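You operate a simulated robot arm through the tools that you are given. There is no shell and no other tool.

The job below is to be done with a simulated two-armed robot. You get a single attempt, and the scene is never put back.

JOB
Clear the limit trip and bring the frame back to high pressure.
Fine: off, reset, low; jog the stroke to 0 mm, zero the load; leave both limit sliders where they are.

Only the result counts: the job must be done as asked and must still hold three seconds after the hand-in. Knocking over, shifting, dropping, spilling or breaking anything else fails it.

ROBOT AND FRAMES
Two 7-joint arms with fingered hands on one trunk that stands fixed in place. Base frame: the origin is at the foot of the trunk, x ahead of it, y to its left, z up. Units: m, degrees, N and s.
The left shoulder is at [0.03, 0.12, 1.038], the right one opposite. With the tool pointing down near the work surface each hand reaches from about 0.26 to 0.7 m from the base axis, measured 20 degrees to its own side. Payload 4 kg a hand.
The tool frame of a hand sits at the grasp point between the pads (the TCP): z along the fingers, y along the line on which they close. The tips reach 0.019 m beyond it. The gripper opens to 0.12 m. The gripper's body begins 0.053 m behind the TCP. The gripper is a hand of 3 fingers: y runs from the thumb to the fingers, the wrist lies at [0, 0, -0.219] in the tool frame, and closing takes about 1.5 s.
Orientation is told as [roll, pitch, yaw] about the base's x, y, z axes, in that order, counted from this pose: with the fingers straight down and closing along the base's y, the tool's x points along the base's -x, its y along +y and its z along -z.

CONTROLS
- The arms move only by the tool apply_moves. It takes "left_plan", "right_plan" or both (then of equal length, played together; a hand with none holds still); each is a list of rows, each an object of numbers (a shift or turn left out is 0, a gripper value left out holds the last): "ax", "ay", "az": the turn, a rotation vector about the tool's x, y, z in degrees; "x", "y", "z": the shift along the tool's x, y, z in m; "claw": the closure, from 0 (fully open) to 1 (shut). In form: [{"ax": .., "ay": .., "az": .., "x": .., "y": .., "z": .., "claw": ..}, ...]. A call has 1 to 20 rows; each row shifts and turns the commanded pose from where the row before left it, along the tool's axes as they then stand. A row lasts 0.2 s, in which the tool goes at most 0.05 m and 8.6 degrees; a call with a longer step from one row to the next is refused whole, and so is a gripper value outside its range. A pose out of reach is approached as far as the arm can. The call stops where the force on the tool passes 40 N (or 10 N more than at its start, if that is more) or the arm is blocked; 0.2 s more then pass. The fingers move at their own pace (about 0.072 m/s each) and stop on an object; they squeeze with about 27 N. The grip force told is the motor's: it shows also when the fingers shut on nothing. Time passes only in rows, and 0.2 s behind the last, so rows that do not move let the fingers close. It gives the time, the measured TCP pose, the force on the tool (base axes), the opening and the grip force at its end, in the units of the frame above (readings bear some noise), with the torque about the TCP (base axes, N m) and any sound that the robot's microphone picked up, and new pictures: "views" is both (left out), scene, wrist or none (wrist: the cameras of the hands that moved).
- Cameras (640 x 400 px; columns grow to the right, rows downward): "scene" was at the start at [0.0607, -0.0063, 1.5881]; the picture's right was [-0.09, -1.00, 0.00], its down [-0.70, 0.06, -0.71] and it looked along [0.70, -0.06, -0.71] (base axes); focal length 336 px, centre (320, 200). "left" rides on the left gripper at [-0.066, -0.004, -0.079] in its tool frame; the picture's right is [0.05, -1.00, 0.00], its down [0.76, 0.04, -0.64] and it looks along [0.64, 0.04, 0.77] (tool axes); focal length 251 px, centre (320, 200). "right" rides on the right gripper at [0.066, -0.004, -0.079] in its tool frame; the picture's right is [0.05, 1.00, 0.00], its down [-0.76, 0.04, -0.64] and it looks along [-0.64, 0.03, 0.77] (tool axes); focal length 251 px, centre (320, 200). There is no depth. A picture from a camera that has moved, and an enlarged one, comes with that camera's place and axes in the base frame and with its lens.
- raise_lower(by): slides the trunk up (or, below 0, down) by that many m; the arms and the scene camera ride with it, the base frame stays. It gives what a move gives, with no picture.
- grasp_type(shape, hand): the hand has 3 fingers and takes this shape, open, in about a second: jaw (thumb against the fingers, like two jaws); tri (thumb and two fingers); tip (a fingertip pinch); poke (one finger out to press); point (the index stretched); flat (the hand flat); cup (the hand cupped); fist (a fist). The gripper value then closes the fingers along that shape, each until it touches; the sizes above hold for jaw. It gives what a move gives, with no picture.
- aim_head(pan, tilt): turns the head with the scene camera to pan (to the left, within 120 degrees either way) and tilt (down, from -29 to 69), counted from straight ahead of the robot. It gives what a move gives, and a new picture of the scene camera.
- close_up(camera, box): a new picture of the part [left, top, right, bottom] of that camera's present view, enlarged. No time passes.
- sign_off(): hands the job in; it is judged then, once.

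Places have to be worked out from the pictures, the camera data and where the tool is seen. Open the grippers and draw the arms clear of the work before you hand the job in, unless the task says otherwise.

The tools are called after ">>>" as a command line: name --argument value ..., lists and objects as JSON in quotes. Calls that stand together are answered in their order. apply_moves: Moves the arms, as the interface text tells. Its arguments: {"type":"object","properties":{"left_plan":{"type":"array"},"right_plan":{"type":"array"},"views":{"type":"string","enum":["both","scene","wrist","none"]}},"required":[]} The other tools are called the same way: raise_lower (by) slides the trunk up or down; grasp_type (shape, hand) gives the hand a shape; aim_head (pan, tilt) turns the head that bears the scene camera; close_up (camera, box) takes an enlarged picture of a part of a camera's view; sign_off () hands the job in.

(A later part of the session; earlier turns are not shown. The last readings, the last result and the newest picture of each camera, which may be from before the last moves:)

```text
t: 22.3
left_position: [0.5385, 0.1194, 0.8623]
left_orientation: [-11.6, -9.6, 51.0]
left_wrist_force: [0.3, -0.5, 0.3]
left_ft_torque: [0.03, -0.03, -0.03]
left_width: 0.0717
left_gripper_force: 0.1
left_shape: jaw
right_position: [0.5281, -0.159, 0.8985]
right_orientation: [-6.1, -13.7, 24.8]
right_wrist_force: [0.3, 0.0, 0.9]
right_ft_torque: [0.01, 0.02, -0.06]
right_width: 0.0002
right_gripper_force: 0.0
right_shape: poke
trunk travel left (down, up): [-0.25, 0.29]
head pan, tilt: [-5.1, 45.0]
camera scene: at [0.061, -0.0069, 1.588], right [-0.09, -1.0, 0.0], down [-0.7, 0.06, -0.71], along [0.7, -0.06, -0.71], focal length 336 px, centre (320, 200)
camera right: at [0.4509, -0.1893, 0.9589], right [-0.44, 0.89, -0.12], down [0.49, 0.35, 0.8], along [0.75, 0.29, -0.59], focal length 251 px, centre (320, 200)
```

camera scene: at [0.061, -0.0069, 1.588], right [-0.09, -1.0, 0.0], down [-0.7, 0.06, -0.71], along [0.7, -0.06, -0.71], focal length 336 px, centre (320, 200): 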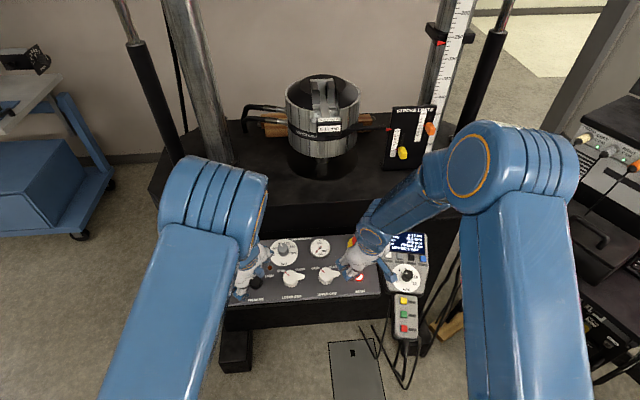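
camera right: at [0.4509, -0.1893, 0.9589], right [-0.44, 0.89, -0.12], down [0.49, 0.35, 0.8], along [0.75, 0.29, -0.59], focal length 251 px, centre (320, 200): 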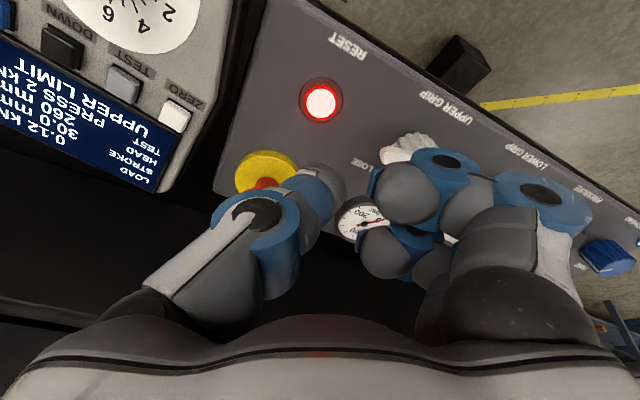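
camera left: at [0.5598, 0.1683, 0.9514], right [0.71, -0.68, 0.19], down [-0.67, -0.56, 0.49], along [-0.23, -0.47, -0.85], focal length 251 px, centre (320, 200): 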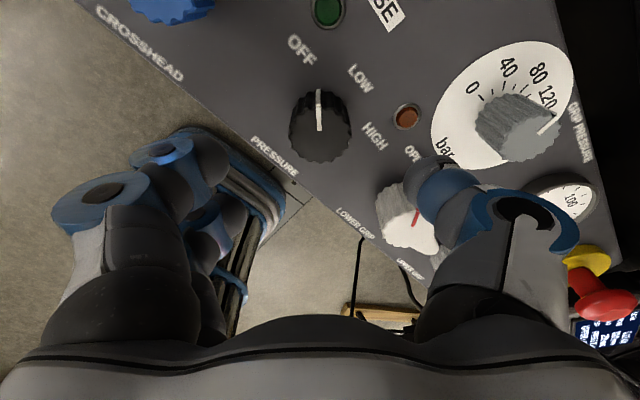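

RESET projects to (0.560, −0.1585), matching my earlier estimate. I'll finish the yaw to −90° so the curled fingers face the robot, clear of the UPPER GRIP handle and the e-stop.

>>> apply_moves --right_plan '[{"az": -8.25}, {"az": -8.25}, {"az": -8.25}, {"az": -8.25}, {"az": -8.25}, {"az": -8.25}, {"az": -8.25}, {"az": -8.25}]' --views "both"

>>> close_up --camera "scene" --box '[300, 210, 450, 310]'

```text
t: 24.1
left_position: [0.5383, 0.1195, 0.8618]
left_orientation: [-11.6, -9.6, 50.9]
left_wrist_force: [0.8, 0.1, -0.3]
left_ft_torque: [0.0, -0.02, 0.01]
left_width: 0.0718
left_gripper_force: 0.0
left_shape: jaw
right_position: [0.5284, -0.1578, 0.8979]
right_orientation: [-15.1, 0.0, 90.0]
right_wrist_force: [1.0, 1.0, -0.7]
right_ft_torque: [-0.02, 0.0, 0.01]
right_width: 0.0001
right_gripper_force: 0.0
right_shape: poke
trunk travel left (down, up): [-0.25, 0.29]
head pan, tilt: [-5.1, 45.0]
camera scene: at [0.0609, -0.0064, 1.588], right [-0.09, -1.0, 0.0], down [-0.7, 0.06, -0.71], along [0.7, -0.06, -0.71], focal length 336 px, centre (320, 200)
camera right: at [0.5117, -0.2248, 0.9746], right [-0.96, -0.06, -0.26], down [-0.21, 0.76, 0.61], along [0.16, 0.64, -0.75], focal length 251 px, centre (320, 200)
```

scene: 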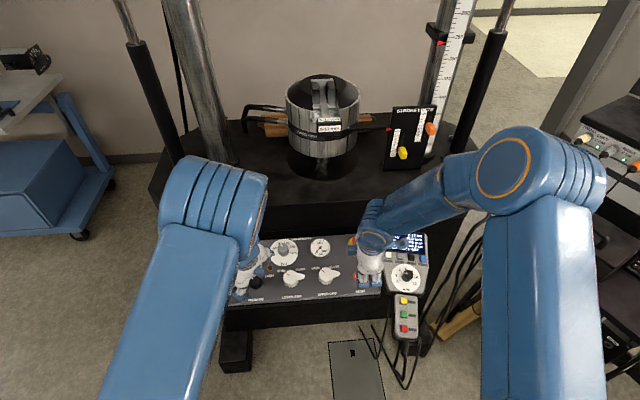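
right: 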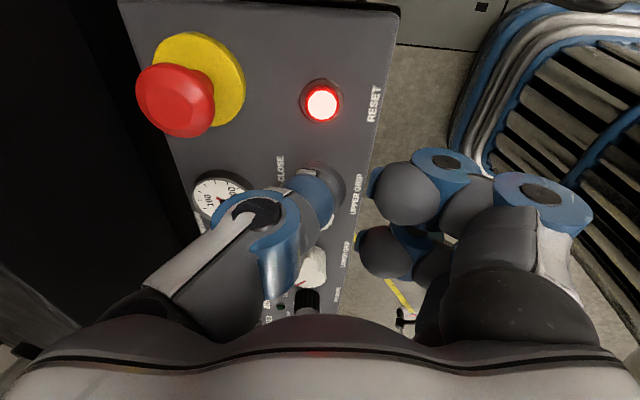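

```text
4.00 times, centred on (375, 260) of scene
camera zoom: at [0.0609, -0.0064, 1.588], right [-0.09, -1.0, 0.0], down [-0.7, 0.06, -0.71], along [0.7, -0.06, -0.71], focal length 1344 px, centre (100, -40)
```

zoom: 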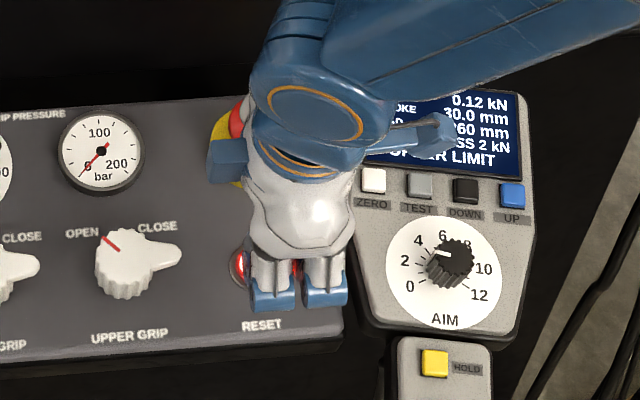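

RESET lies exactly on the tool axis, about 0.10 m beyond the fingertip. I'll descend 0.08 m and check again before pressing.

>>> apply_moves --right_plan '[{"z": 0.03}, {"z": 0.03}, {"z": 0.02}]' --views "both"

>>> close_up --camera "right" --box '[220, 80, 420, 220]'

```text
t: 24.9
left_position: [0.5383, 0.1193, 0.8632]
left_orientation: [-11.6, -9.5, 50.9]
left_wrist_force: [-0.1, -0.1, 0.4]
left_ft_torque: [0.0, 0.01, -0.01]
left_width: 0.0719
left_gripper_force: 0.1
left_shape: jaw
right_position: [0.549, -0.1573, 0.8206]
right_orientation: [-14.9, 0.0, 90.0]
right_wrist_force: [0.4, -0.1, -0.2]
right_ft_torque: [0.0, -0.01, 0.03]
right_width: 0.0
right_gripper_force: 0.1
right_shape: poke
trunk travel left (down, up): [-0.25, 0.29]
head pan, tilt: [-5.1, 45.0]
camera scene: at [0.0614, -0.0063, 1.588], right [-0.09, -1.0, 0.0], down [-0.7, 0.06, -0.71], along [0.7, -0.06, -0.71], focal length 336 px, centre (320, 200)
camera right: at [0.5324, -0.2236, 0.8973], right [-0.96, -0.05, -0.26], down [-0.21, 0.76, 0.61], along [0.16, 0.64, -0.75], focal length 251 px, centre (320, 200)
```

scene: 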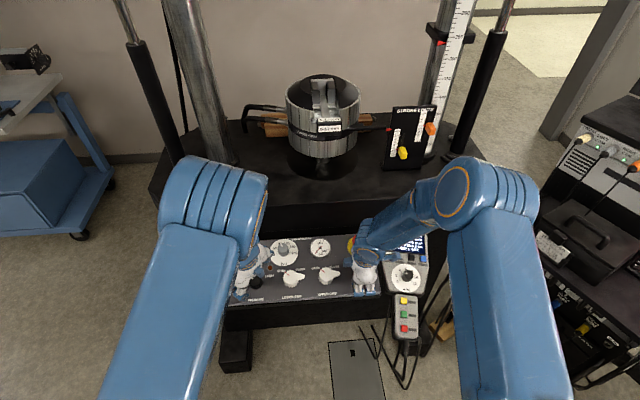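
right: 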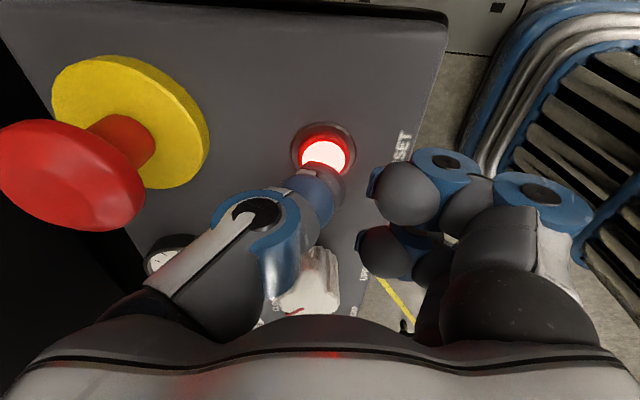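

```text
2.86 times, centred on (320, 150) of right
camera zoom: at [0.5324, -0.2236, 0.8973], right [-0.96, -0.05, -0.26], down [-0.21, 0.76, 0.61], along [0.16, 0.64, -0.75], focal length 718 px, centre (320, 343)
```

zoom: 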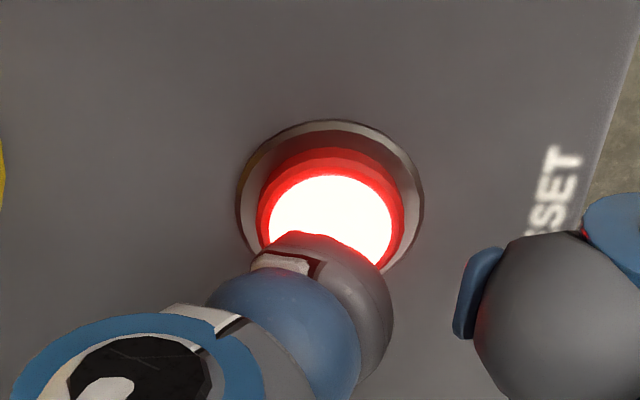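

The thumb tip hovers about 20 mm over the lens with everything else clear. I'll press down in small steps and watch the force.

>>> apply_moves --right_plan '[{"z": 0.005}, {"z": 0.005}, {"z": 0.005}, {"z": 0.003}]' --views "wrist"

```text
t: 25.9
left_position: [0.5364, 0.1201, 0.8655]
left_orientation: [-11.7, -9.7, 50.9]
left_wrist_force: [-0.6, 0.5, -0.2]
left_ft_torque: [0.0, -0.02, 0.0]
left_width: 0.0719
left_gripper_force: 0.2
left_shape: jaw
right_position: [0.5537, -0.1576, 0.806]
right_orientation: [-15.3, 0.0, 89.9]
right_wrist_force: [-3.7, -1.7, 20.9]
right_ft_torque: [-0.02, -0.09, 0.02]
right_width: 0.0
right_gripper_force: 0.0
right_shape: poke
trunk travel left (down, up): [-0.25, 0.29]
head pan, tilt: [-5.1, 45.0]
heard: click
camera right: at [0.5363, -0.2239, 0.8829], right [-0.96, -0.05, -0.26], down [-0.21, 0.76, 0.61], along [0.17, 0.64, -0.75], focal length 251 px, centre (320, 200)
```

right: 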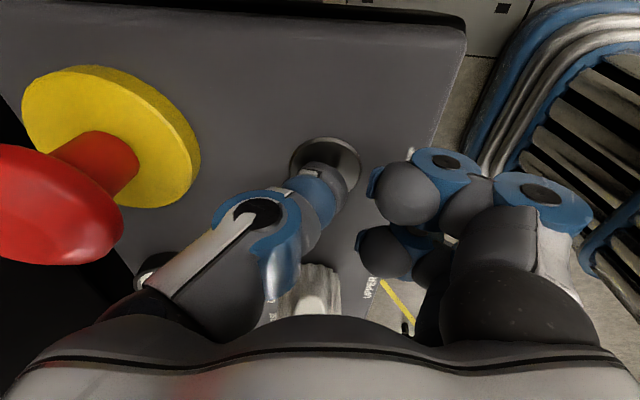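

A click was heard at 21 N and the lamp glow is gone. I'll retract and check the lamp and display.

>>> apply_moves --right_plan '[{"z": -0.02}, {"z": -0.04}, {"z": -0.04}]' --views "both"

>>> close_up --camera "scene" --box '[220, 220, 440, 340]'

```text
t: 26.7
left_position: [0.5372, 0.1192, 0.8628]
left_orientation: [-11.7, -9.6, 50.9]
left_wrist_force: [-0.2, 0.2, 0.1]
left_ft_torque: [0.02, 0.03, -0.01]
left_width: 0.0721
left_gripper_force: 0.1
left_shape: jaw
right_position: [0.5261, -0.1575, 0.9]
right_orientation: [-14.9, 0.0, 90.1]
right_wrist_force: [0.9, -0.6, -1.1]
right_ft_torque: [0.01, 0.02, -0.01]
right_width: 0.0
right_gripper_force: 0.2
right_shape: poke
trunk travel left (down, up): [-0.25, 0.29]
head pan, tilt: [-5.1, 45.0]
camera scene: at [0.0603, -0.0065, 1.5881], right [-0.09, -1.0, 0.0], down [-0.7, 0.06, -0.71], along [0.7, -0.06, -0.71], focal length 336 px, centre (320, 200)
camera right: at [0.5108, -0.2244, 0.9772], right [-0.96, -0.05, -0.26], down [-0.21, 0.76, 0.61], along [0.16, 0.64, -0.75], focal length 251 px, centre (320, 200)
```

scene: 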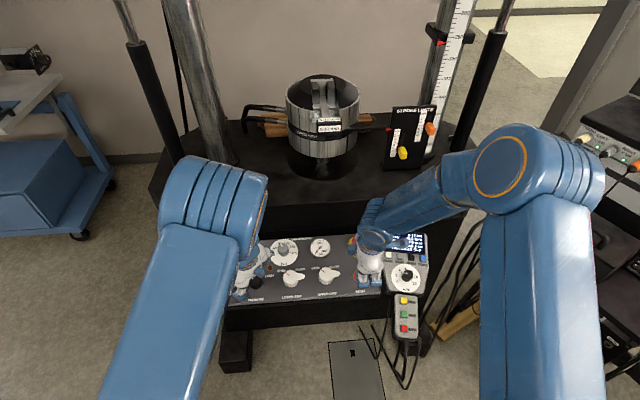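
right: 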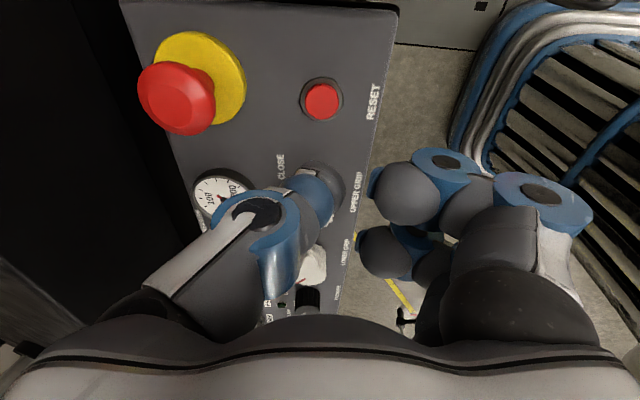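

```text
2.91 times, centred on (330, 280) of scene
camera zoom: at [0.0603, -0.0065, 1.5881], right [-0.09, -1.0, 0.0], down [-0.7, 0.06, -0.71], along [0.7, -0.06, -0.71], focal length 977 px, centre (291, -33)
```

zoom: 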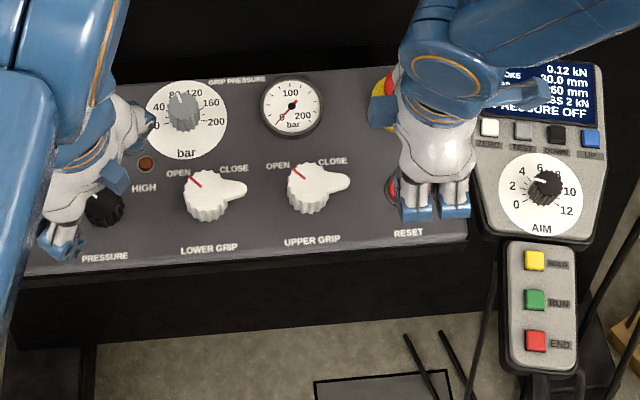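

The trip is cleared: the lamp is out and the display reads PRESSURE OFF. Now the left hand goes back down on the knob and grips it, ready to turn to LOW.

>>> apply_moves --left_plan '[{"y": -0.002, "z": 0.02}, {"z": 0.02}, {"z": 0.02}, {"claw": 0.7}, {"claw": 0.75}, {"claw": 0.8}, {"claw": 0.8}, {"claw": 0.8}]' --views "wrist"

```text
t: 28.5
left_position: [0.555, 0.1166, 0.805]
left_orientation: [-11.7, -9.6, 50.9]
left_wrist_force: [1.2, -3.8, 0.2]
left_ft_torque: [0.01, -0.08, 0.01]
left_width: 0.0277
left_gripper_force: 27.0
left_shape: jaw
right_position: [0.5267, -0.1575, 0.9]
right_orientation: [-15.1, -0.1, 89.8]
right_wrist_force: [0.2, 0.9, 1.3]
right_ft_torque: [0.01, 0.0, -0.02]
right_width: 0.0
right_gripper_force: 0.0
right_shape: poke
trunk travel left (down, up): [-0.25, 0.29]
head pan, tilt: [-5.1, 45.0]
camera left: at [0.5772, 0.1659, 0.8935], right [0.7, -0.68, 0.19], down [-0.67, -0.56, 0.49], along [-0.23, -0.47, -0.85], focal length 251 px, centre (320, 200)
```

left: 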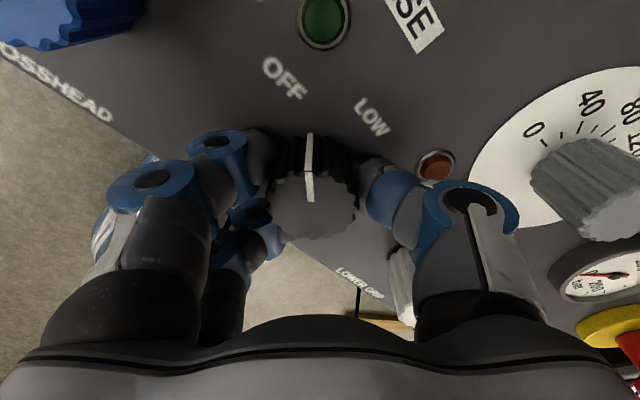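

The grip is good and the side force low. I'll turn clockwise about 51° to bring the pointer to LOW.

>>> apply_moves --left_plan '[{"az": 7.3, "x": 0.0003}, {"az": 7.3, "x": 0.0003}, {"az": 7.3, "x": 0.0003}, {"az": 7.3, "x": 0.0003}, {"az": 7.3, "x": 0.0003}, {"az": 7.3, "x": 0.0003}, {"az": 7.2, "x": 0.0003}]' --views "both"

>>> close_up --camera "scene" --box '[200, 220, 440, 310]'

```text
t: 30.1
left_position: [0.5515, 0.1188, 0.8048]
left_orientation: [0.4, -14.9, -1.1]
left_wrist_force: [-3.7, 0.7, -1.6]
left_ft_torque: [0.02, 0.01, 0.07]
left_width: 0.0273
left_gripper_force: 27.2
left_shape: jaw
right_position: [0.5273, -0.1564, 0.9007]
right_orientation: [-15.1, 0.0, 90.0]
right_wrist_force: [0.2, 0.6, 0.0]
right_ft_torque: [0.02, 0.0, 0.0]
right_width: 0.0001
right_gripper_force: 0.1
right_shape: poke
trunk travel left (down, up): [-0.25, 0.29]
head pan, tilt: [-5.1, 45.0]
camera scene: at [0.0606, -0.0061, 1.5881], right [-0.09, -1.0, 0.0], down [-0.7, 0.06, -0.71], along [0.7, -0.06, -0.71], focal length 336 px, centre (320, 200)
camera left: at [0.5944, 0.1136, 0.898], right [-0.07, -1.0, -0.02], down [-0.9, 0.06, 0.43], along [-0.42, 0.05, -0.9], focal length 251 px, centre (320, 200)
```

scene: 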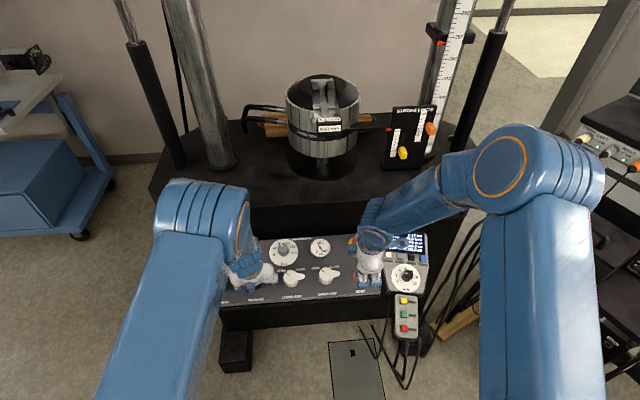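
left: 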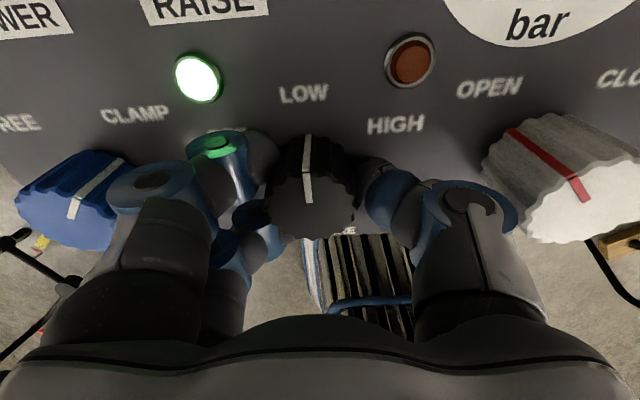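

```text
2.67 times, centred on (320, 265) of scene
camera zoom: at [0.0606, -0.0061, 1.5881], right [-0.09, -1.0, 0.0], down [-0.7, 0.06, -0.71], along [0.7, -0.06, -0.71], focal length 896 px, centre (320, 27)
```

zoom: 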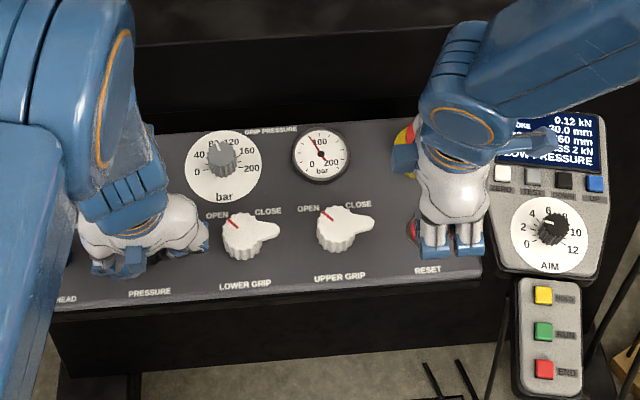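

LOW PRESSURE is active: the green lamp is lit and the gauge has risen. I'll release and lift the left hand while turning the right hand about 170° above the panel, so its curled fingers will face away over the pendant display.

>>> apply_moves --left_plan '[{"claw": 0.4}, {"claw": 0.4}, {"claw": 0.4}, {"claw": 0.4}, {"z": -0.02}, {"z": -0.02}, {"z": -0.02}, {}, {}, {}, {}, {}, {}, {}, {}, {}, {}, {}, {}, {}]' --right_plan '[{"z": -0.03, "az": 8.5}, {"az": 8.5}, {"az": 8.5}, {"az": 8.5}, {"az": 8.5}, {"az": 8.5}, {"az": 8.5}, {"az": 8.5}, {"az": 8.5}, {"az": 8.5}, {"az": 8.5}, {"az": 8.5}, {"az": 8.5}, {"az": 8.5}, {"az": 8.5}, {"az": 8.5}, {"az": 8.5}, {"az": 8.5}, {"az": 8.5}, {"az": 8.5}]' --views "both"

```text
t: 34.3
left_position: [0.5379, 0.1197, 0.863]
left_orientation: [0.2, -15.0, -1.0]
left_wrist_force: [-0.5, 0.9, -0.3]
left_ft_torque: [0.02, 0.0, -0.01]
left_width: 0.0717
left_gripper_force: 0.0
left_shape: jaw
right_position: [0.5202, -0.1571, 0.928]
right_orientation: [14.8, -2.5, -80.5]
right_wrist_force: [0.4, 0.2, 0.3]
right_ft_torque: [-0.03, 0.0, 0.03]
right_width: 0.0002
right_gripper_force: 0.1
right_shape: poke
trunk travel left (down, up): [-0.25, 0.29]
head pan, tilt: [-5.1, 45.0]
camera scene: at [0.0608, -0.0062, 1.5881], right [-0.09, -1.0, 0.0], down [-0.7, 0.06, -0.71], along [0.7, -0.06, -0.71], focal length 336 px, centre (320, 200)
camera right: at [0.4856, -0.0933, 1.0006], right [0.94, 0.22, 0.25], down [0.0, -0.75, 0.67], along [0.34, -0.63, -0.7], focal length 251 px, centre (320, 200)
camera left: at [0.5796, 0.1144, 0.9569], right [-0.07, -1.0, -0.02], down [-0.9, 0.06, 0.42], along [-0.42, 0.05, -0.91], focal length 251 px, centre (320, 200)
```

scene: 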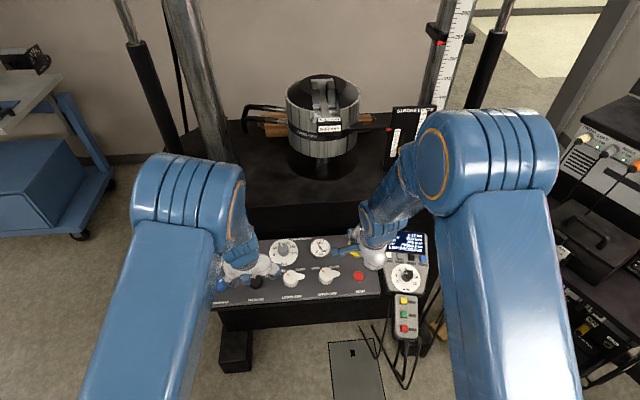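
right: 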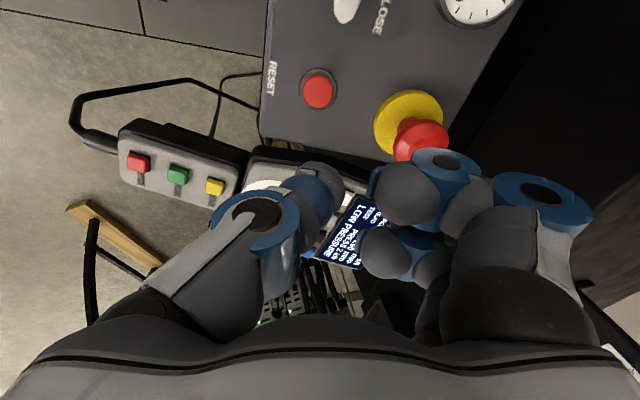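
left: 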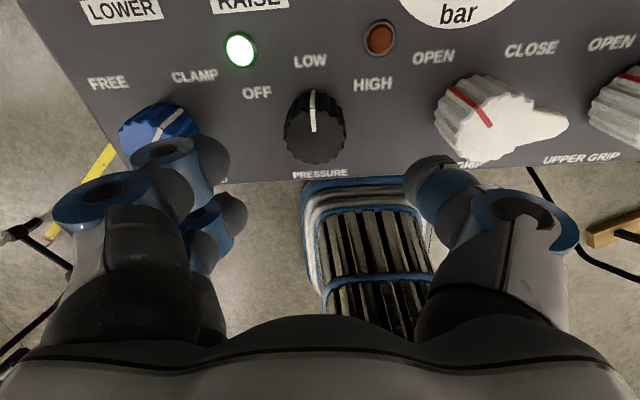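

The right hand turned fully (yaw −80°) and LOW PRESSURE holds. I'll now move it sideways to sit above the DOWN button, keeping its height, and look.

>>> apply_moves --right_plan '[{"x": -0.0391, "y": 0.0017, "z": 0.0023}, {"x": -0.0391, "y": 0.0017, "z": 0.0023}, {"x": -0.0391, "y": 0.0017, "z": 0.0023}, {"x": -0.0391, "y": 0.0017, "z": 0.0023}]' --views "both"

>>> close_up --camera "right" --box '[200, 60, 440, 220]'

>>> close_up --camera "scene" --box '[350, 210, 450, 300]'

```text
t: 35.3
left_position: [0.5377, 0.1192, 0.8627]
left_orientation: [0.3, -14.9, -1.1]
left_wrist_force: [1.0, -0.1, 0.2]
left_ft_torque: [0.03, 0.0, -0.01]
left_width: 0.0718
left_gripper_force: 0.1
left_shape: jaw
right_position: [0.5562, -0.3109, 0.928]
right_orientation: [14.8, -2.5, -80.3]
right_wrist_force: [-1.1, 0.2, 0.2]
right_ft_torque: [0.02, -0.01, 0.01]
right_width: 0.0001
right_gripper_force: 0.0
right_shape: poke
trunk travel left (down, up): [-0.25, 0.29]
head pan, tilt: [-5.1, 45.0]
camera scene: at [0.0611, -0.0073, 1.588], right [-0.09, -1.0, 0.0], down [-0.7, 0.06, -0.71], along [0.7, -0.06, -0.71], focal length 336 px, centre (320, 200)
camera right: at [0.5221, -0.2478, 1.0007], right [0.94, 0.23, 0.25], down [0.0, -0.75, 0.67], along [0.34, -0.63, -0.7], focal length 251 px, centre (320, 200)
```

scene: 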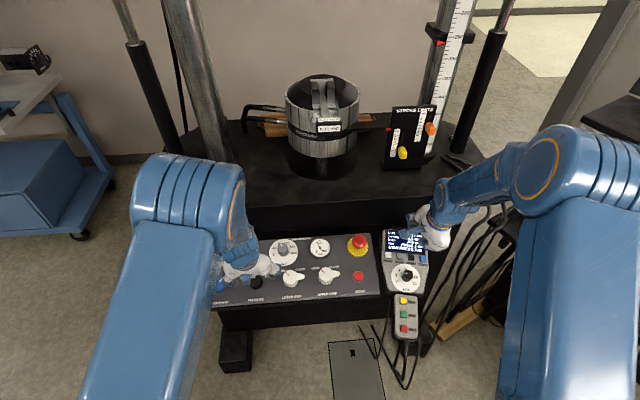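
right: 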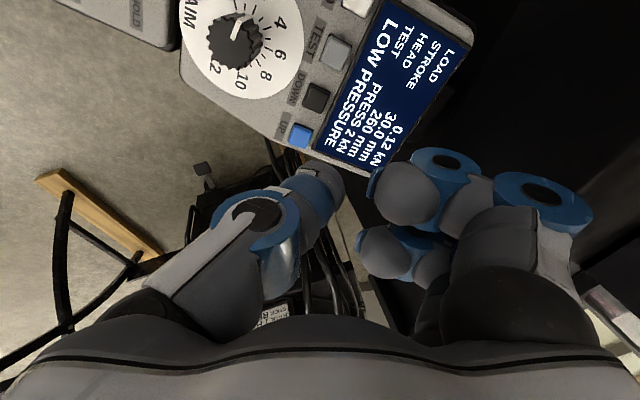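

```text
2.50 times, centred on (320, 140) of right
camera zoom: at [0.5221, -0.2478, 1.0007], right [0.94, 0.23, 0.25], down [0.0, -0.75, 0.67], along [0.34, -0.63, -0.7], focal length 629 px, centre (320, 350)
```

zoom: 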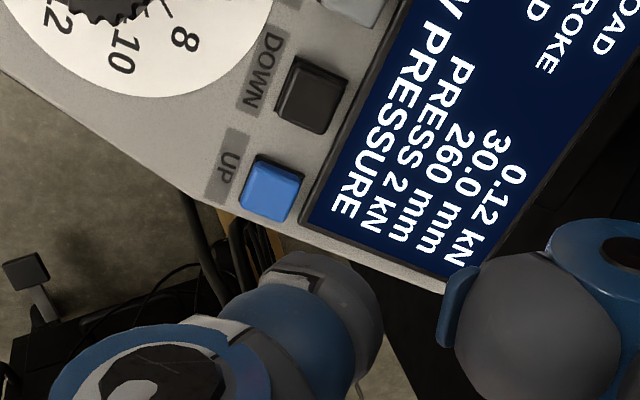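

```text
4.44 times, centred on (400, 255) of scene
camera zoom: at [0.0611, -0.0073, 1.588], right [-0.09, -1.0, 0.0], down [-0.7, 0.06, -0.71], along [0.7, -0.06, -0.71], focal length 1493 px, centre (-36, -44)
```

zoom: 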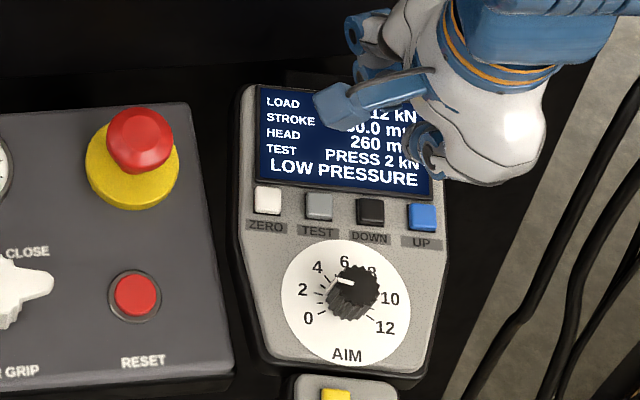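

DOWN is on the tool axis within 1–2 mm, about 0.10 m beyond the tip. I'll descend 0.075 m and check the clearances and whether the display stays readable.

>>> apply_moves --right_plan '[{"z": 0.03, "y": -0.0013}, {"z": 0.03}, {"z": 0.015}]' --views "both"

>>> close_up --camera "right" --box '[200, 60, 440, 220]'

>>> close_up --camera "scene" --box '[350, 210, 450, 300]'

```text
t: 36.1
left_position: [0.5373, 0.1183, 0.8641]
left_orientation: [0.3, -15.0, -1.0]
left_wrist_force: [0.3, 0.3, -0.7]
left_ft_torque: [-0.02, -0.03, -0.01]
left_width: 0.0715
left_gripper_force: 0.1
left_shape: jaw
right_position: [0.5739, -0.3113, 0.8537]
right_orientation: [14.9, -2.5, -80.4]
right_wrist_force: [0.4, -0.9, 0.3]
right_ft_torque: [0.02, 0.0, -0.04]
right_width: 0.0
right_gripper_force: 0.0
right_shape: poke
trunk travel left (down, up): [-0.25, 0.29]
head pan, tilt: [-5.1, 45.0]
camera scene: at [0.0613, -0.0067, 1.588], right [-0.09, -1.0, 0.0], down [-0.7, 0.06, -0.71], along [0.7, -0.06, -0.71], focal length 336 px, centre (320, 200)
camera right: at [0.5388, -0.2468, 0.9261], right [0.94, 0.23, 0.25], down [0.0, -0.75, 0.67], along [0.34, -0.63, -0.7], focal length 251 px, centre (320, 200)
```

scene: 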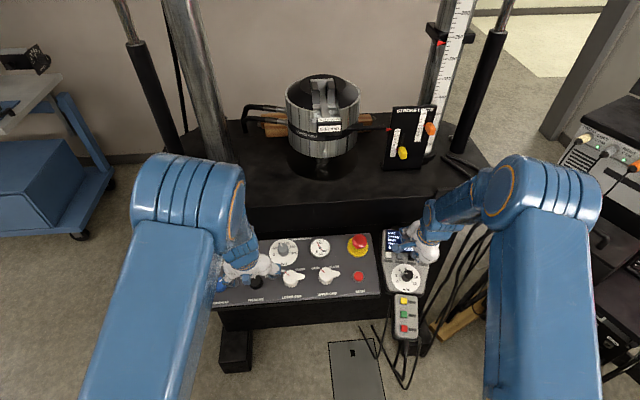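
right: 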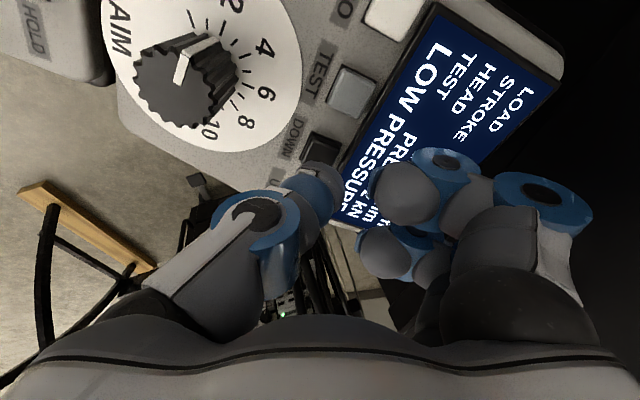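

```text
2.50 times, centred on (320, 140) of right
camera zoom: at [0.5388, -0.2468, 0.9261], right [0.94, 0.23, 0.25], down [0.0, -0.75, 0.67], along [0.34, -0.63, -0.7], focal length 629 px, centre (320, 350)
```

zoom: 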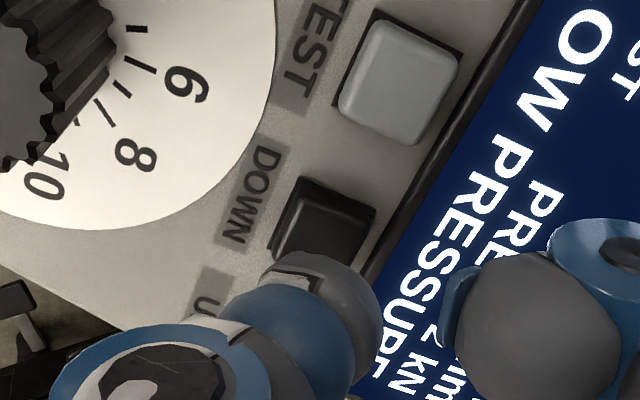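

```text
4.44 times, centred on (400, 255) of scene
camera zoom: at [0.0613, -0.0067, 1.588], right [-0.09, -1.0, 0.0], down [-0.7, 0.06, -0.71], along [0.7, -0.06, -0.71], focal length 1493 px, centre (-36, -44)
```

zoom: 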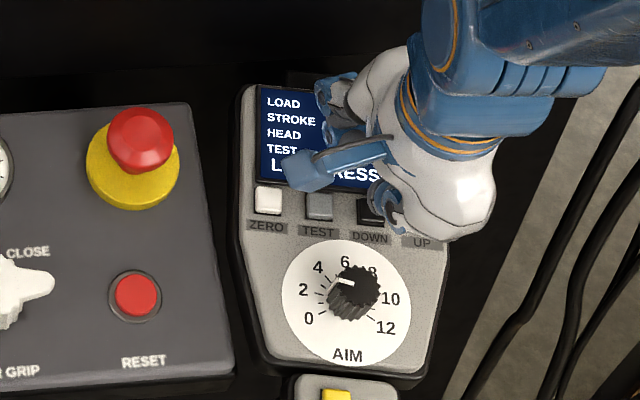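

The thumb tip is about 20 mm above DOWN, centred, with the neighbouring buttons clear. I'll approach to just above it, then make one short tap and lift off to read the stroke.

>>> apply_moves --right_plan '[{"z": 0.008}, {"z": 0.008}]' --views "wrist"

>>> close_up --camera "right" --box '[240, 100, 400, 220]'

>>> close_up --camera "scene" --box '[370, 100, 420, 140]'

```text
t: 36.7
left_position: [0.536, 0.1199, 0.8646]
left_orientation: [0.1, -15.0, -1.1]
left_wrist_force: [0.0, -0.4, -0.9]
left_ft_torque: [-0.03, -0.02, -0.02]
left_width: 0.0717
left_gripper_force: 0.0
left_shape: jaw
right_position: [0.5747, -0.3119, 0.8429]
right_orientation: [14.9, -2.6, -80.3]
right_wrist_force: [-1.6, -0.6, 5.3]
right_ft_torque: [0.04, 0.0, 0.05]
right_width: 0.0
right_gripper_force: 0.0
right_shape: poke
trunk travel left (down, up): [-0.25, 0.29]
head pan, tilt: [-5.1, 45.0]
heard: click
camera right: at [0.5414, -0.2465, 0.9136], right [0.94, 0.23, 0.25], down [0.0, -0.74, 0.67], along [0.34, -0.63, -0.7], focal length 251 px, centre (320, 200)
```

right: 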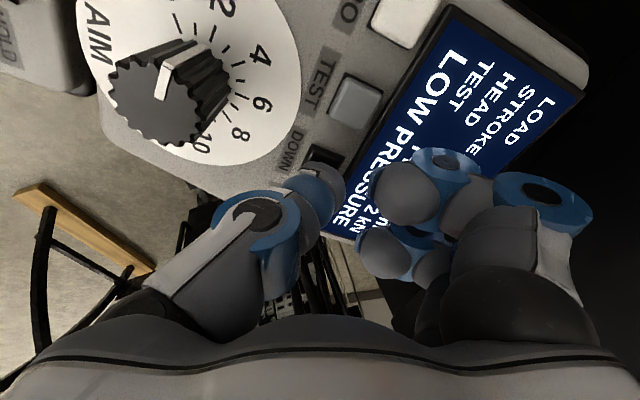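

```text
3.33 times, centred on (320, 160) of right
camera zoom: at [0.5414, -0.2465, 0.9136], right [0.94, 0.23, 0.25], down [0.0, -0.74, 0.67], along [0.34, -0.63, -0.7], focal length 838 px, centre (320, 333)
```

zoom: 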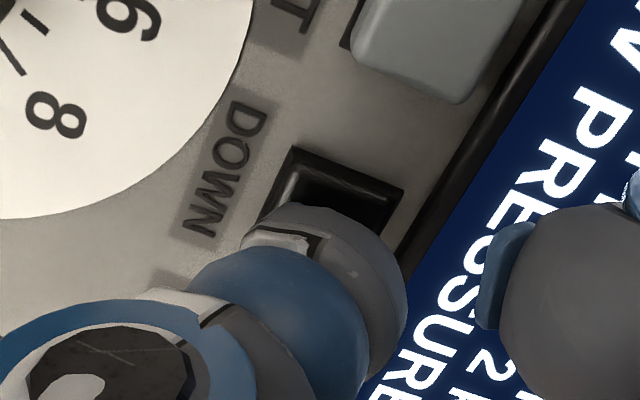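

```text
10.00 times, centred on (395, 120) of scene
camera zoom: at [0.0588, -0.0057, 1.5882], right [-0.09, -1.0, 0.0], down [-0.7, 0.06, -0.71], along [0.7, -0.06, -0.71], focal length 3359 px, centre (-430, 1000)
```

zoom: 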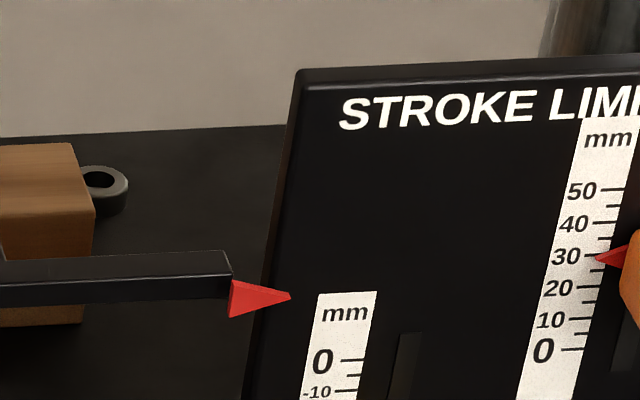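

The button already clicked at 5 N, so it sits a bit higher than estimated. I'll lift straight off and read the stroke.

>>> apply_moves --right_plan '[{"z": -0.03}, {"z": -0.04}]' --views "wrist"

>>> close_up --camera "right" --box '[280, 0, 480, 180]'

>>> close_up --camera "scene" --box '[370, 100, 420, 140]'

```text
t: 37.3
left_position: [0.537, 0.1192, 0.864]
left_orientation: [0.4, -15.1, -1.1]
left_wrist_force: [0.5, -0.5, 0.5]
left_ft_torque: [0.03, -0.01, 0.0]
left_width: 0.0714
left_gripper_force: 0.0
left_shape: jaw
right_position: [0.5585, -0.3107, 0.9074]
right_orientation: [14.7, -2.7, -80.4]
right_wrist_force: [-0.3, -0.1, -0.1]
right_ft_torque: [0.04, 0.02, 0.0]
right_width: 0.0
right_gripper_force: 0.0
right_shape: poke
trunk travel left (down, up): [-0.25, 0.29]
head pan, tilt: [-5.1, 45.0]
camera right: at [0.525, -0.2464, 0.9792], right [0.94, 0.23, 0.25], down [0.0, -0.75, 0.67], along [0.34, -0.63, -0.7], focal length 251 px, centre (320, 200)
```

right: 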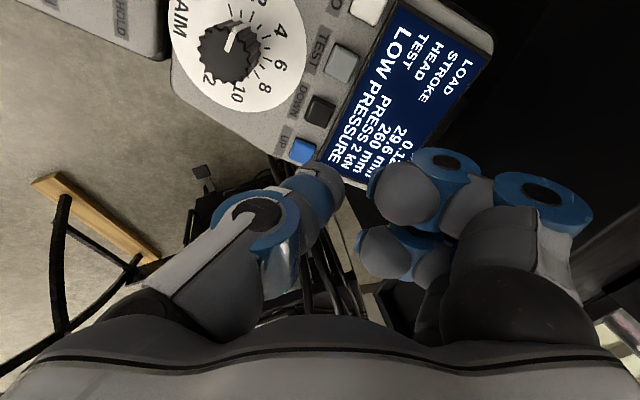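

```text
2.22 times, centred on (380, 90) of right
camera zoom: at [0.525, -0.2464, 0.9792], right [0.94, 0.23, 0.25], down [0.0, -0.75, 0.67], along [0.34, -0.63, -0.7], focal length 559 px, centre (187, 444)
```

zoom: 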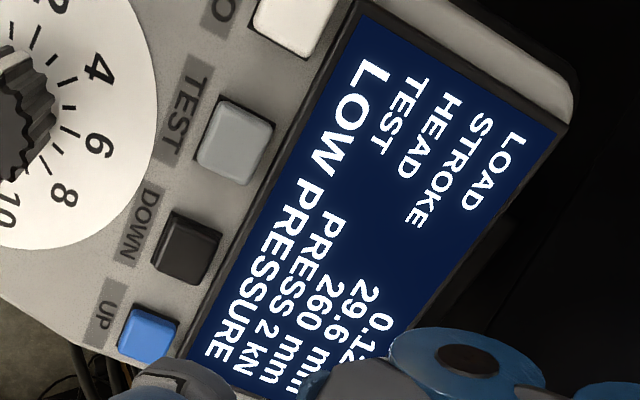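

```text
10.00 times, centred on (395, 120) of scene
camera zoom: at [0.06, -0.0062, 1.5881], right [-0.09, -1.0, 0.0], down [-0.7, 0.06, -0.71], along [0.7, -0.06, -0.71], focal length 3359 px, centre (-430, 1000)
```

zoom: 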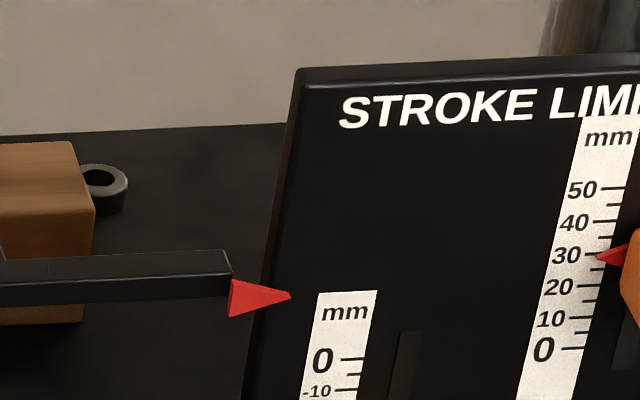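

The stroke fell to 29.6 mm from that brief press, so DOWN jogs as expected. I'll do a timed hold (1.6 s) and lift to measure the jog rate.

>>> apply_moves --right_plan '[{"z": 0.03}, {"z": 0.03}, {"z": 0.0115}, {}, {}, {}, {}, {}, {}, {}, {}, {"z": -0.0315}, {"z": -0.045}]' --views "wrist"

>>> close_up --camera "right" --box '[280, 0, 480, 180]'

```text
t: 40.1
left_position: [0.5366, 0.1187, 0.8651]
left_orientation: [0.4, -15.0, -1.1]
left_wrist_force: [0.7, 1.1, -0.8]
left_ft_torque: [0.04, 0.0, 0.01]
left_width: 0.0716
left_gripper_force: 0.0
left_shape: jaw
right_position: [0.5563, -0.3094, 0.9106]
right_orientation: [14.8, -2.6, -80.4]
right_wrist_force: [-0.6, 0.0, 0.3]
right_ft_torque: [0.0, 0.0, -0.01]
right_width: 0.0003
right_gripper_force: 0.1
right_shape: poke
trunk travel left (down, up): [-0.25, 0.29]
head pan, tilt: [-5.1, 45.0]
heard: click
camera right: at [0.5218, -0.2459, 0.9843], right [0.94, 0.23, 0.25], down [0.0, -0.75, 0.67], along [0.34, -0.63, -0.7], focal length 251 px, centre (320, 200)
```

right: 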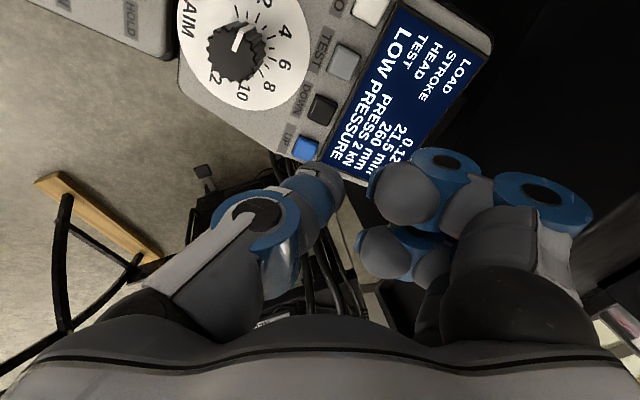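

```text
2.22 times, centred on (380, 90) of right
camera zoom: at [0.5218, -0.2459, 0.9843], right [0.94, 0.23, 0.25], down [0.0, -0.75, 0.67], along [0.34, -0.63, -0.7], focal length 559 px, centre (187, 444)
```

zoom: 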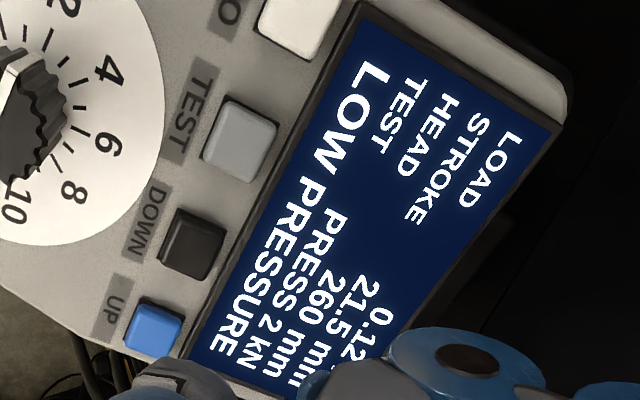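

Now 21.5 mm, so about 8 mm per 1.6 s hold (roughly 5 mm/s). I'll hold for 3 s next, which should leave about 6–8 mm.

>>> apply_moves --right_plan '[{"z": 0.035}, {"z": 0.03}, {"z": 0.0115}, {}, {}, {}, {}, {}, {}, {}, {}, {}, {}, {}, {}, {}, {}, {}, {"z": -0.0315}, {"z": -0.045}]' --views "wrist"

>>> close_up --camera "right" --box '[280, 0, 480, 180]'

```text
t: 44.3
left_position: [0.5365, 0.1193, 0.8642]
left_orientation: [0.3, -15.1, -1.0]
left_wrist_force: [0.3, 0.5, 0.4]
left_ft_torque: [-0.03, 0.01, 0.01]
left_width: 0.0716
left_gripper_force: 0.1
left_shape: jaw
right_position: [0.5577, -0.3113, 0.9126]
right_orientation: [14.7, -2.6, -80.4]
right_wrist_force: [-0.1, 0.0, 0.5]
right_ft_torque: [0.03, 0.03, -0.01]
right_width: 0.0
right_gripper_force: 0.2
right_shape: poke
trunk travel left (down, up): [-0.25, 0.29]
head pan, tilt: [-5.1, 45.0]
heard: click
camera right: at [0.5232, -0.2475, 0.9863], right [0.94, 0.23, 0.25], down [0.0, -0.75, 0.67], along [0.34, -0.63, -0.7], focal length 251 px, centre (320, 200)
```

right: 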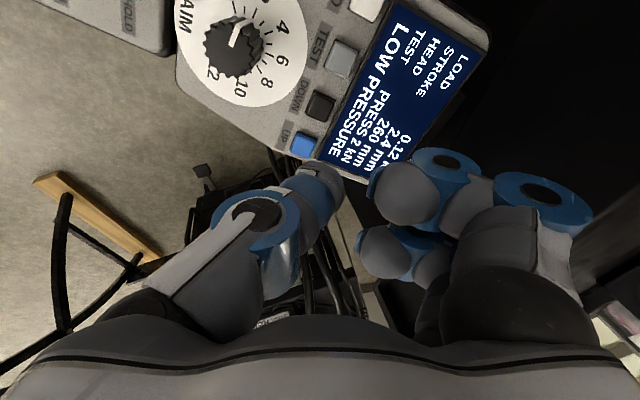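

```text
2.22 times, centred on (380, 90) of right
camera zoom: at [0.5232, -0.2475, 0.9863], right [0.94, 0.23, 0.25], down [0.0, -0.75, 0.67], along [0.34, -0.63, -0.7], focal length 559 px, centre (187, 444)
```

zoom: 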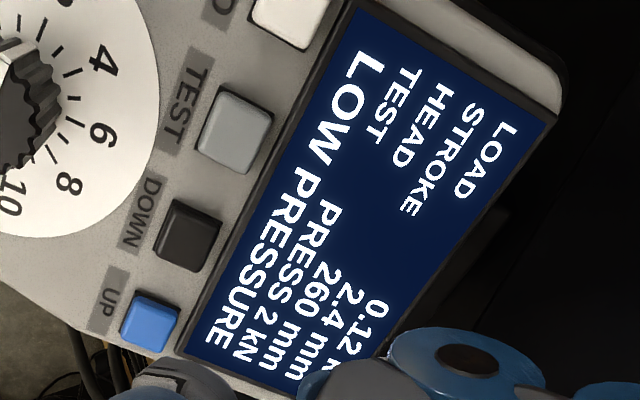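

Now 2.4 mm; the data fit a ramp-up (about 5 mm/s² up to 8 mm/s), so short presses give small steps. I'll hold for three idle rows (0.6 s) next, aiming for about 0.8 mm left.

>>> apply_moves --right_plan '[{"z": 0.035}, {"z": 0.03}, {"z": 0.0115}, {}, {}, {}, {"z": -0.0315}, {"z": -0.045}]' --views "wrist"

>>> close_up --camera "right" --box '[280, 0, 480, 180]'

```text
t: 46.1
left_position: [0.5356, 0.119, 0.8635]
left_orientation: [0.4, -15.1, -1.1]
left_wrist_force: [0.6, -0.6, -0.2]
left_ft_torque: [0.0, -0.01, 0.01]
left_width: 0.0712
left_gripper_force: 0.0
left_shape: jaw
right_position: [0.5565, -0.31, 0.9126]
right_orientation: [14.6, -2.6, -80.4]
right_wrist_force: [0.7, 0.6, -0.3]
right_ft_torque: [0.0, 0.0, 0.03]
right_width: 0.0
right_gripper_force: 0.0
right_shape: poke
trunk travel left (down, up): [-0.25, 0.29]
head pan, tilt: [-5.1, 45.0]
heard: click
camera right: at [0.5234, -0.2455, 0.9854], right [0.94, 0.23, 0.25], down [0.0, -0.75, 0.67], along [0.34, -0.63, -0.7], focal length 251 px, centre (320, 200)
```

right: 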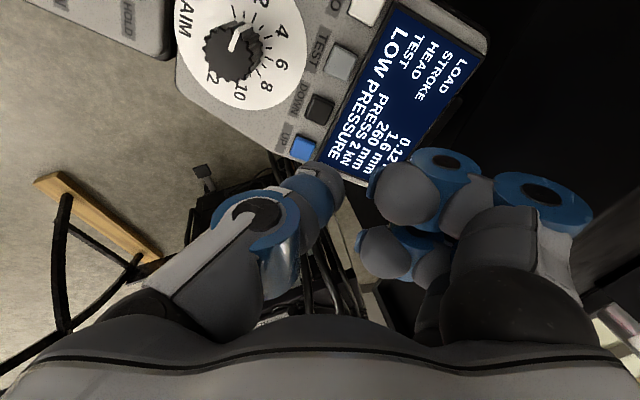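

```text
2.22 times, centred on (380, 90) of right
camera zoom: at [0.5234, -0.2455, 0.9854], right [0.94, 0.23, 0.25], down [0.0, -0.75, 0.67], along [0.34, -0.63, -0.7], focal length 559 px, centre (187, 444)
```

zoom: 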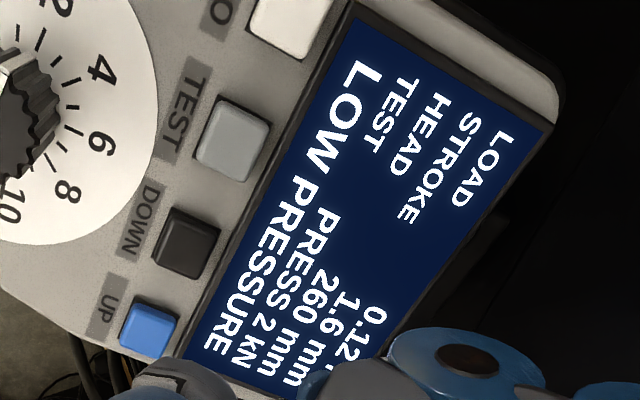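

1.6 mm now, so it creeps at about 1 mm/s for the first 0.9 s before going fast. Repeating the same 0.8 mm press twice should land on 0; I'll do one and check.

>>> apply_moves --right_plan '[{"z": 0.035}, {"z": 0.03}, {"z": 0.0115}, {}, {}, {}, {"z": -0.0315}, {"z": -0.045}]' --views "none"

>>> close_up --camera "right" --box '[280, 0, 480, 180]'

```text
t: 47.9
left_position: [0.5366, 0.1189, 0.8637]
left_orientation: [0.3, -15.0, -1.1]
left_wrist_force: [-0.6, 0.4, 0.4]
left_ft_torque: [0.0, 0.02, -0.03]
left_width: 0.0713
left_gripper_force: 0.0
left_shape: jaw
right_position: [0.5571, -0.3096, 0.9136]
right_orientation: [14.7, -2.5, -80.4]
right_wrist_force: [0.6, -1.0, -0.1]
right_ft_torque: [0.01, 0.0, 0.0]
right_width: 0.0
right_gripper_force: 0.1
right_shape: poke
trunk travel left (down, up): [-0.25, 0.29]
head pan, tilt: [-5.1, 45.0]
heard: click
```

```text
2.22 times, centred on (380, 90) of right
camera zoom: at [0.5232, -0.2463, 0.9849], right [0.94, 0.23, 0.25], down [0.0, -0.75, 0.67], along [0.34, -0.63, -0.7], focal length 559 px, centre (187, 444)
```

zoom: 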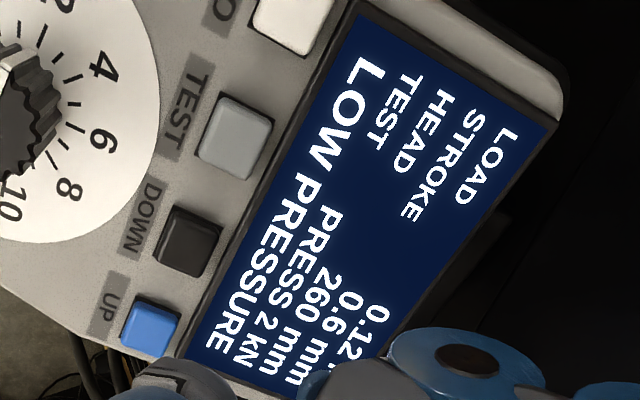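

0.6 mm remains; I'll use a press with two idle rows.

>>> apply_moves --right_plan '[{"z": 0.035}, {"z": 0.03}, {"z": 0.0115}, {}, {}, {"z": -0.0315}, {"z": -0.045}]' --views "none"

>>> close_up --camera "right" --box '[280, 0, 480, 180]'

```text
t: 49.5
left_position: [0.5361, 0.1193, 0.8629]
left_orientation: [0.2, -15.0, -1.2]
left_wrist_force: [1.4, -0.6, 0.3]
left_ft_torque: [0.01, -0.02, 0.02]
left_width: 0.0715
left_gripper_force: 0.0
left_shape: jaw
right_position: [0.5577, -0.3104, 0.9132]
right_orientation: [14.7, -2.6, -80.4]
right_wrist_force: [-0.4, -0.2, 0.0]
right_ft_torque: [-0.01, -0.02, 0.0]
right_width: 0.0001
right_gripper_force: 0.0
right_shape: poke
trunk travel left (down, up): [-0.25, 0.29]
head pan, tilt: [-5.1, 45.0]
heard: click
```

```text
2.22 times, centred on (380, 90) of right
camera zoom: at [0.5237, -0.2465, 0.9854], right [0.94, 0.23, 0.25], down [0.0, -0.75, 0.67], along [0.34, -0.63, -0.7], focal length 559 px, centre (187, 444)
```

zoom: 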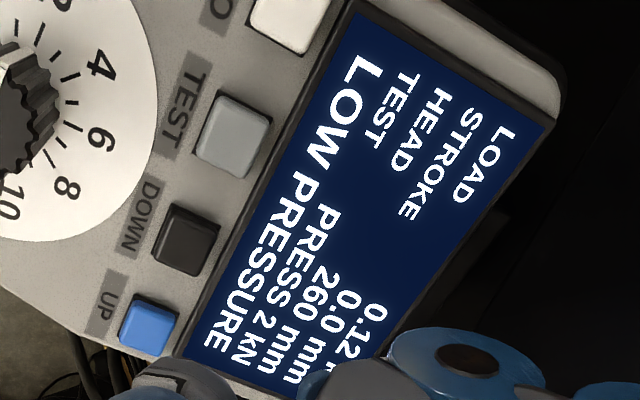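

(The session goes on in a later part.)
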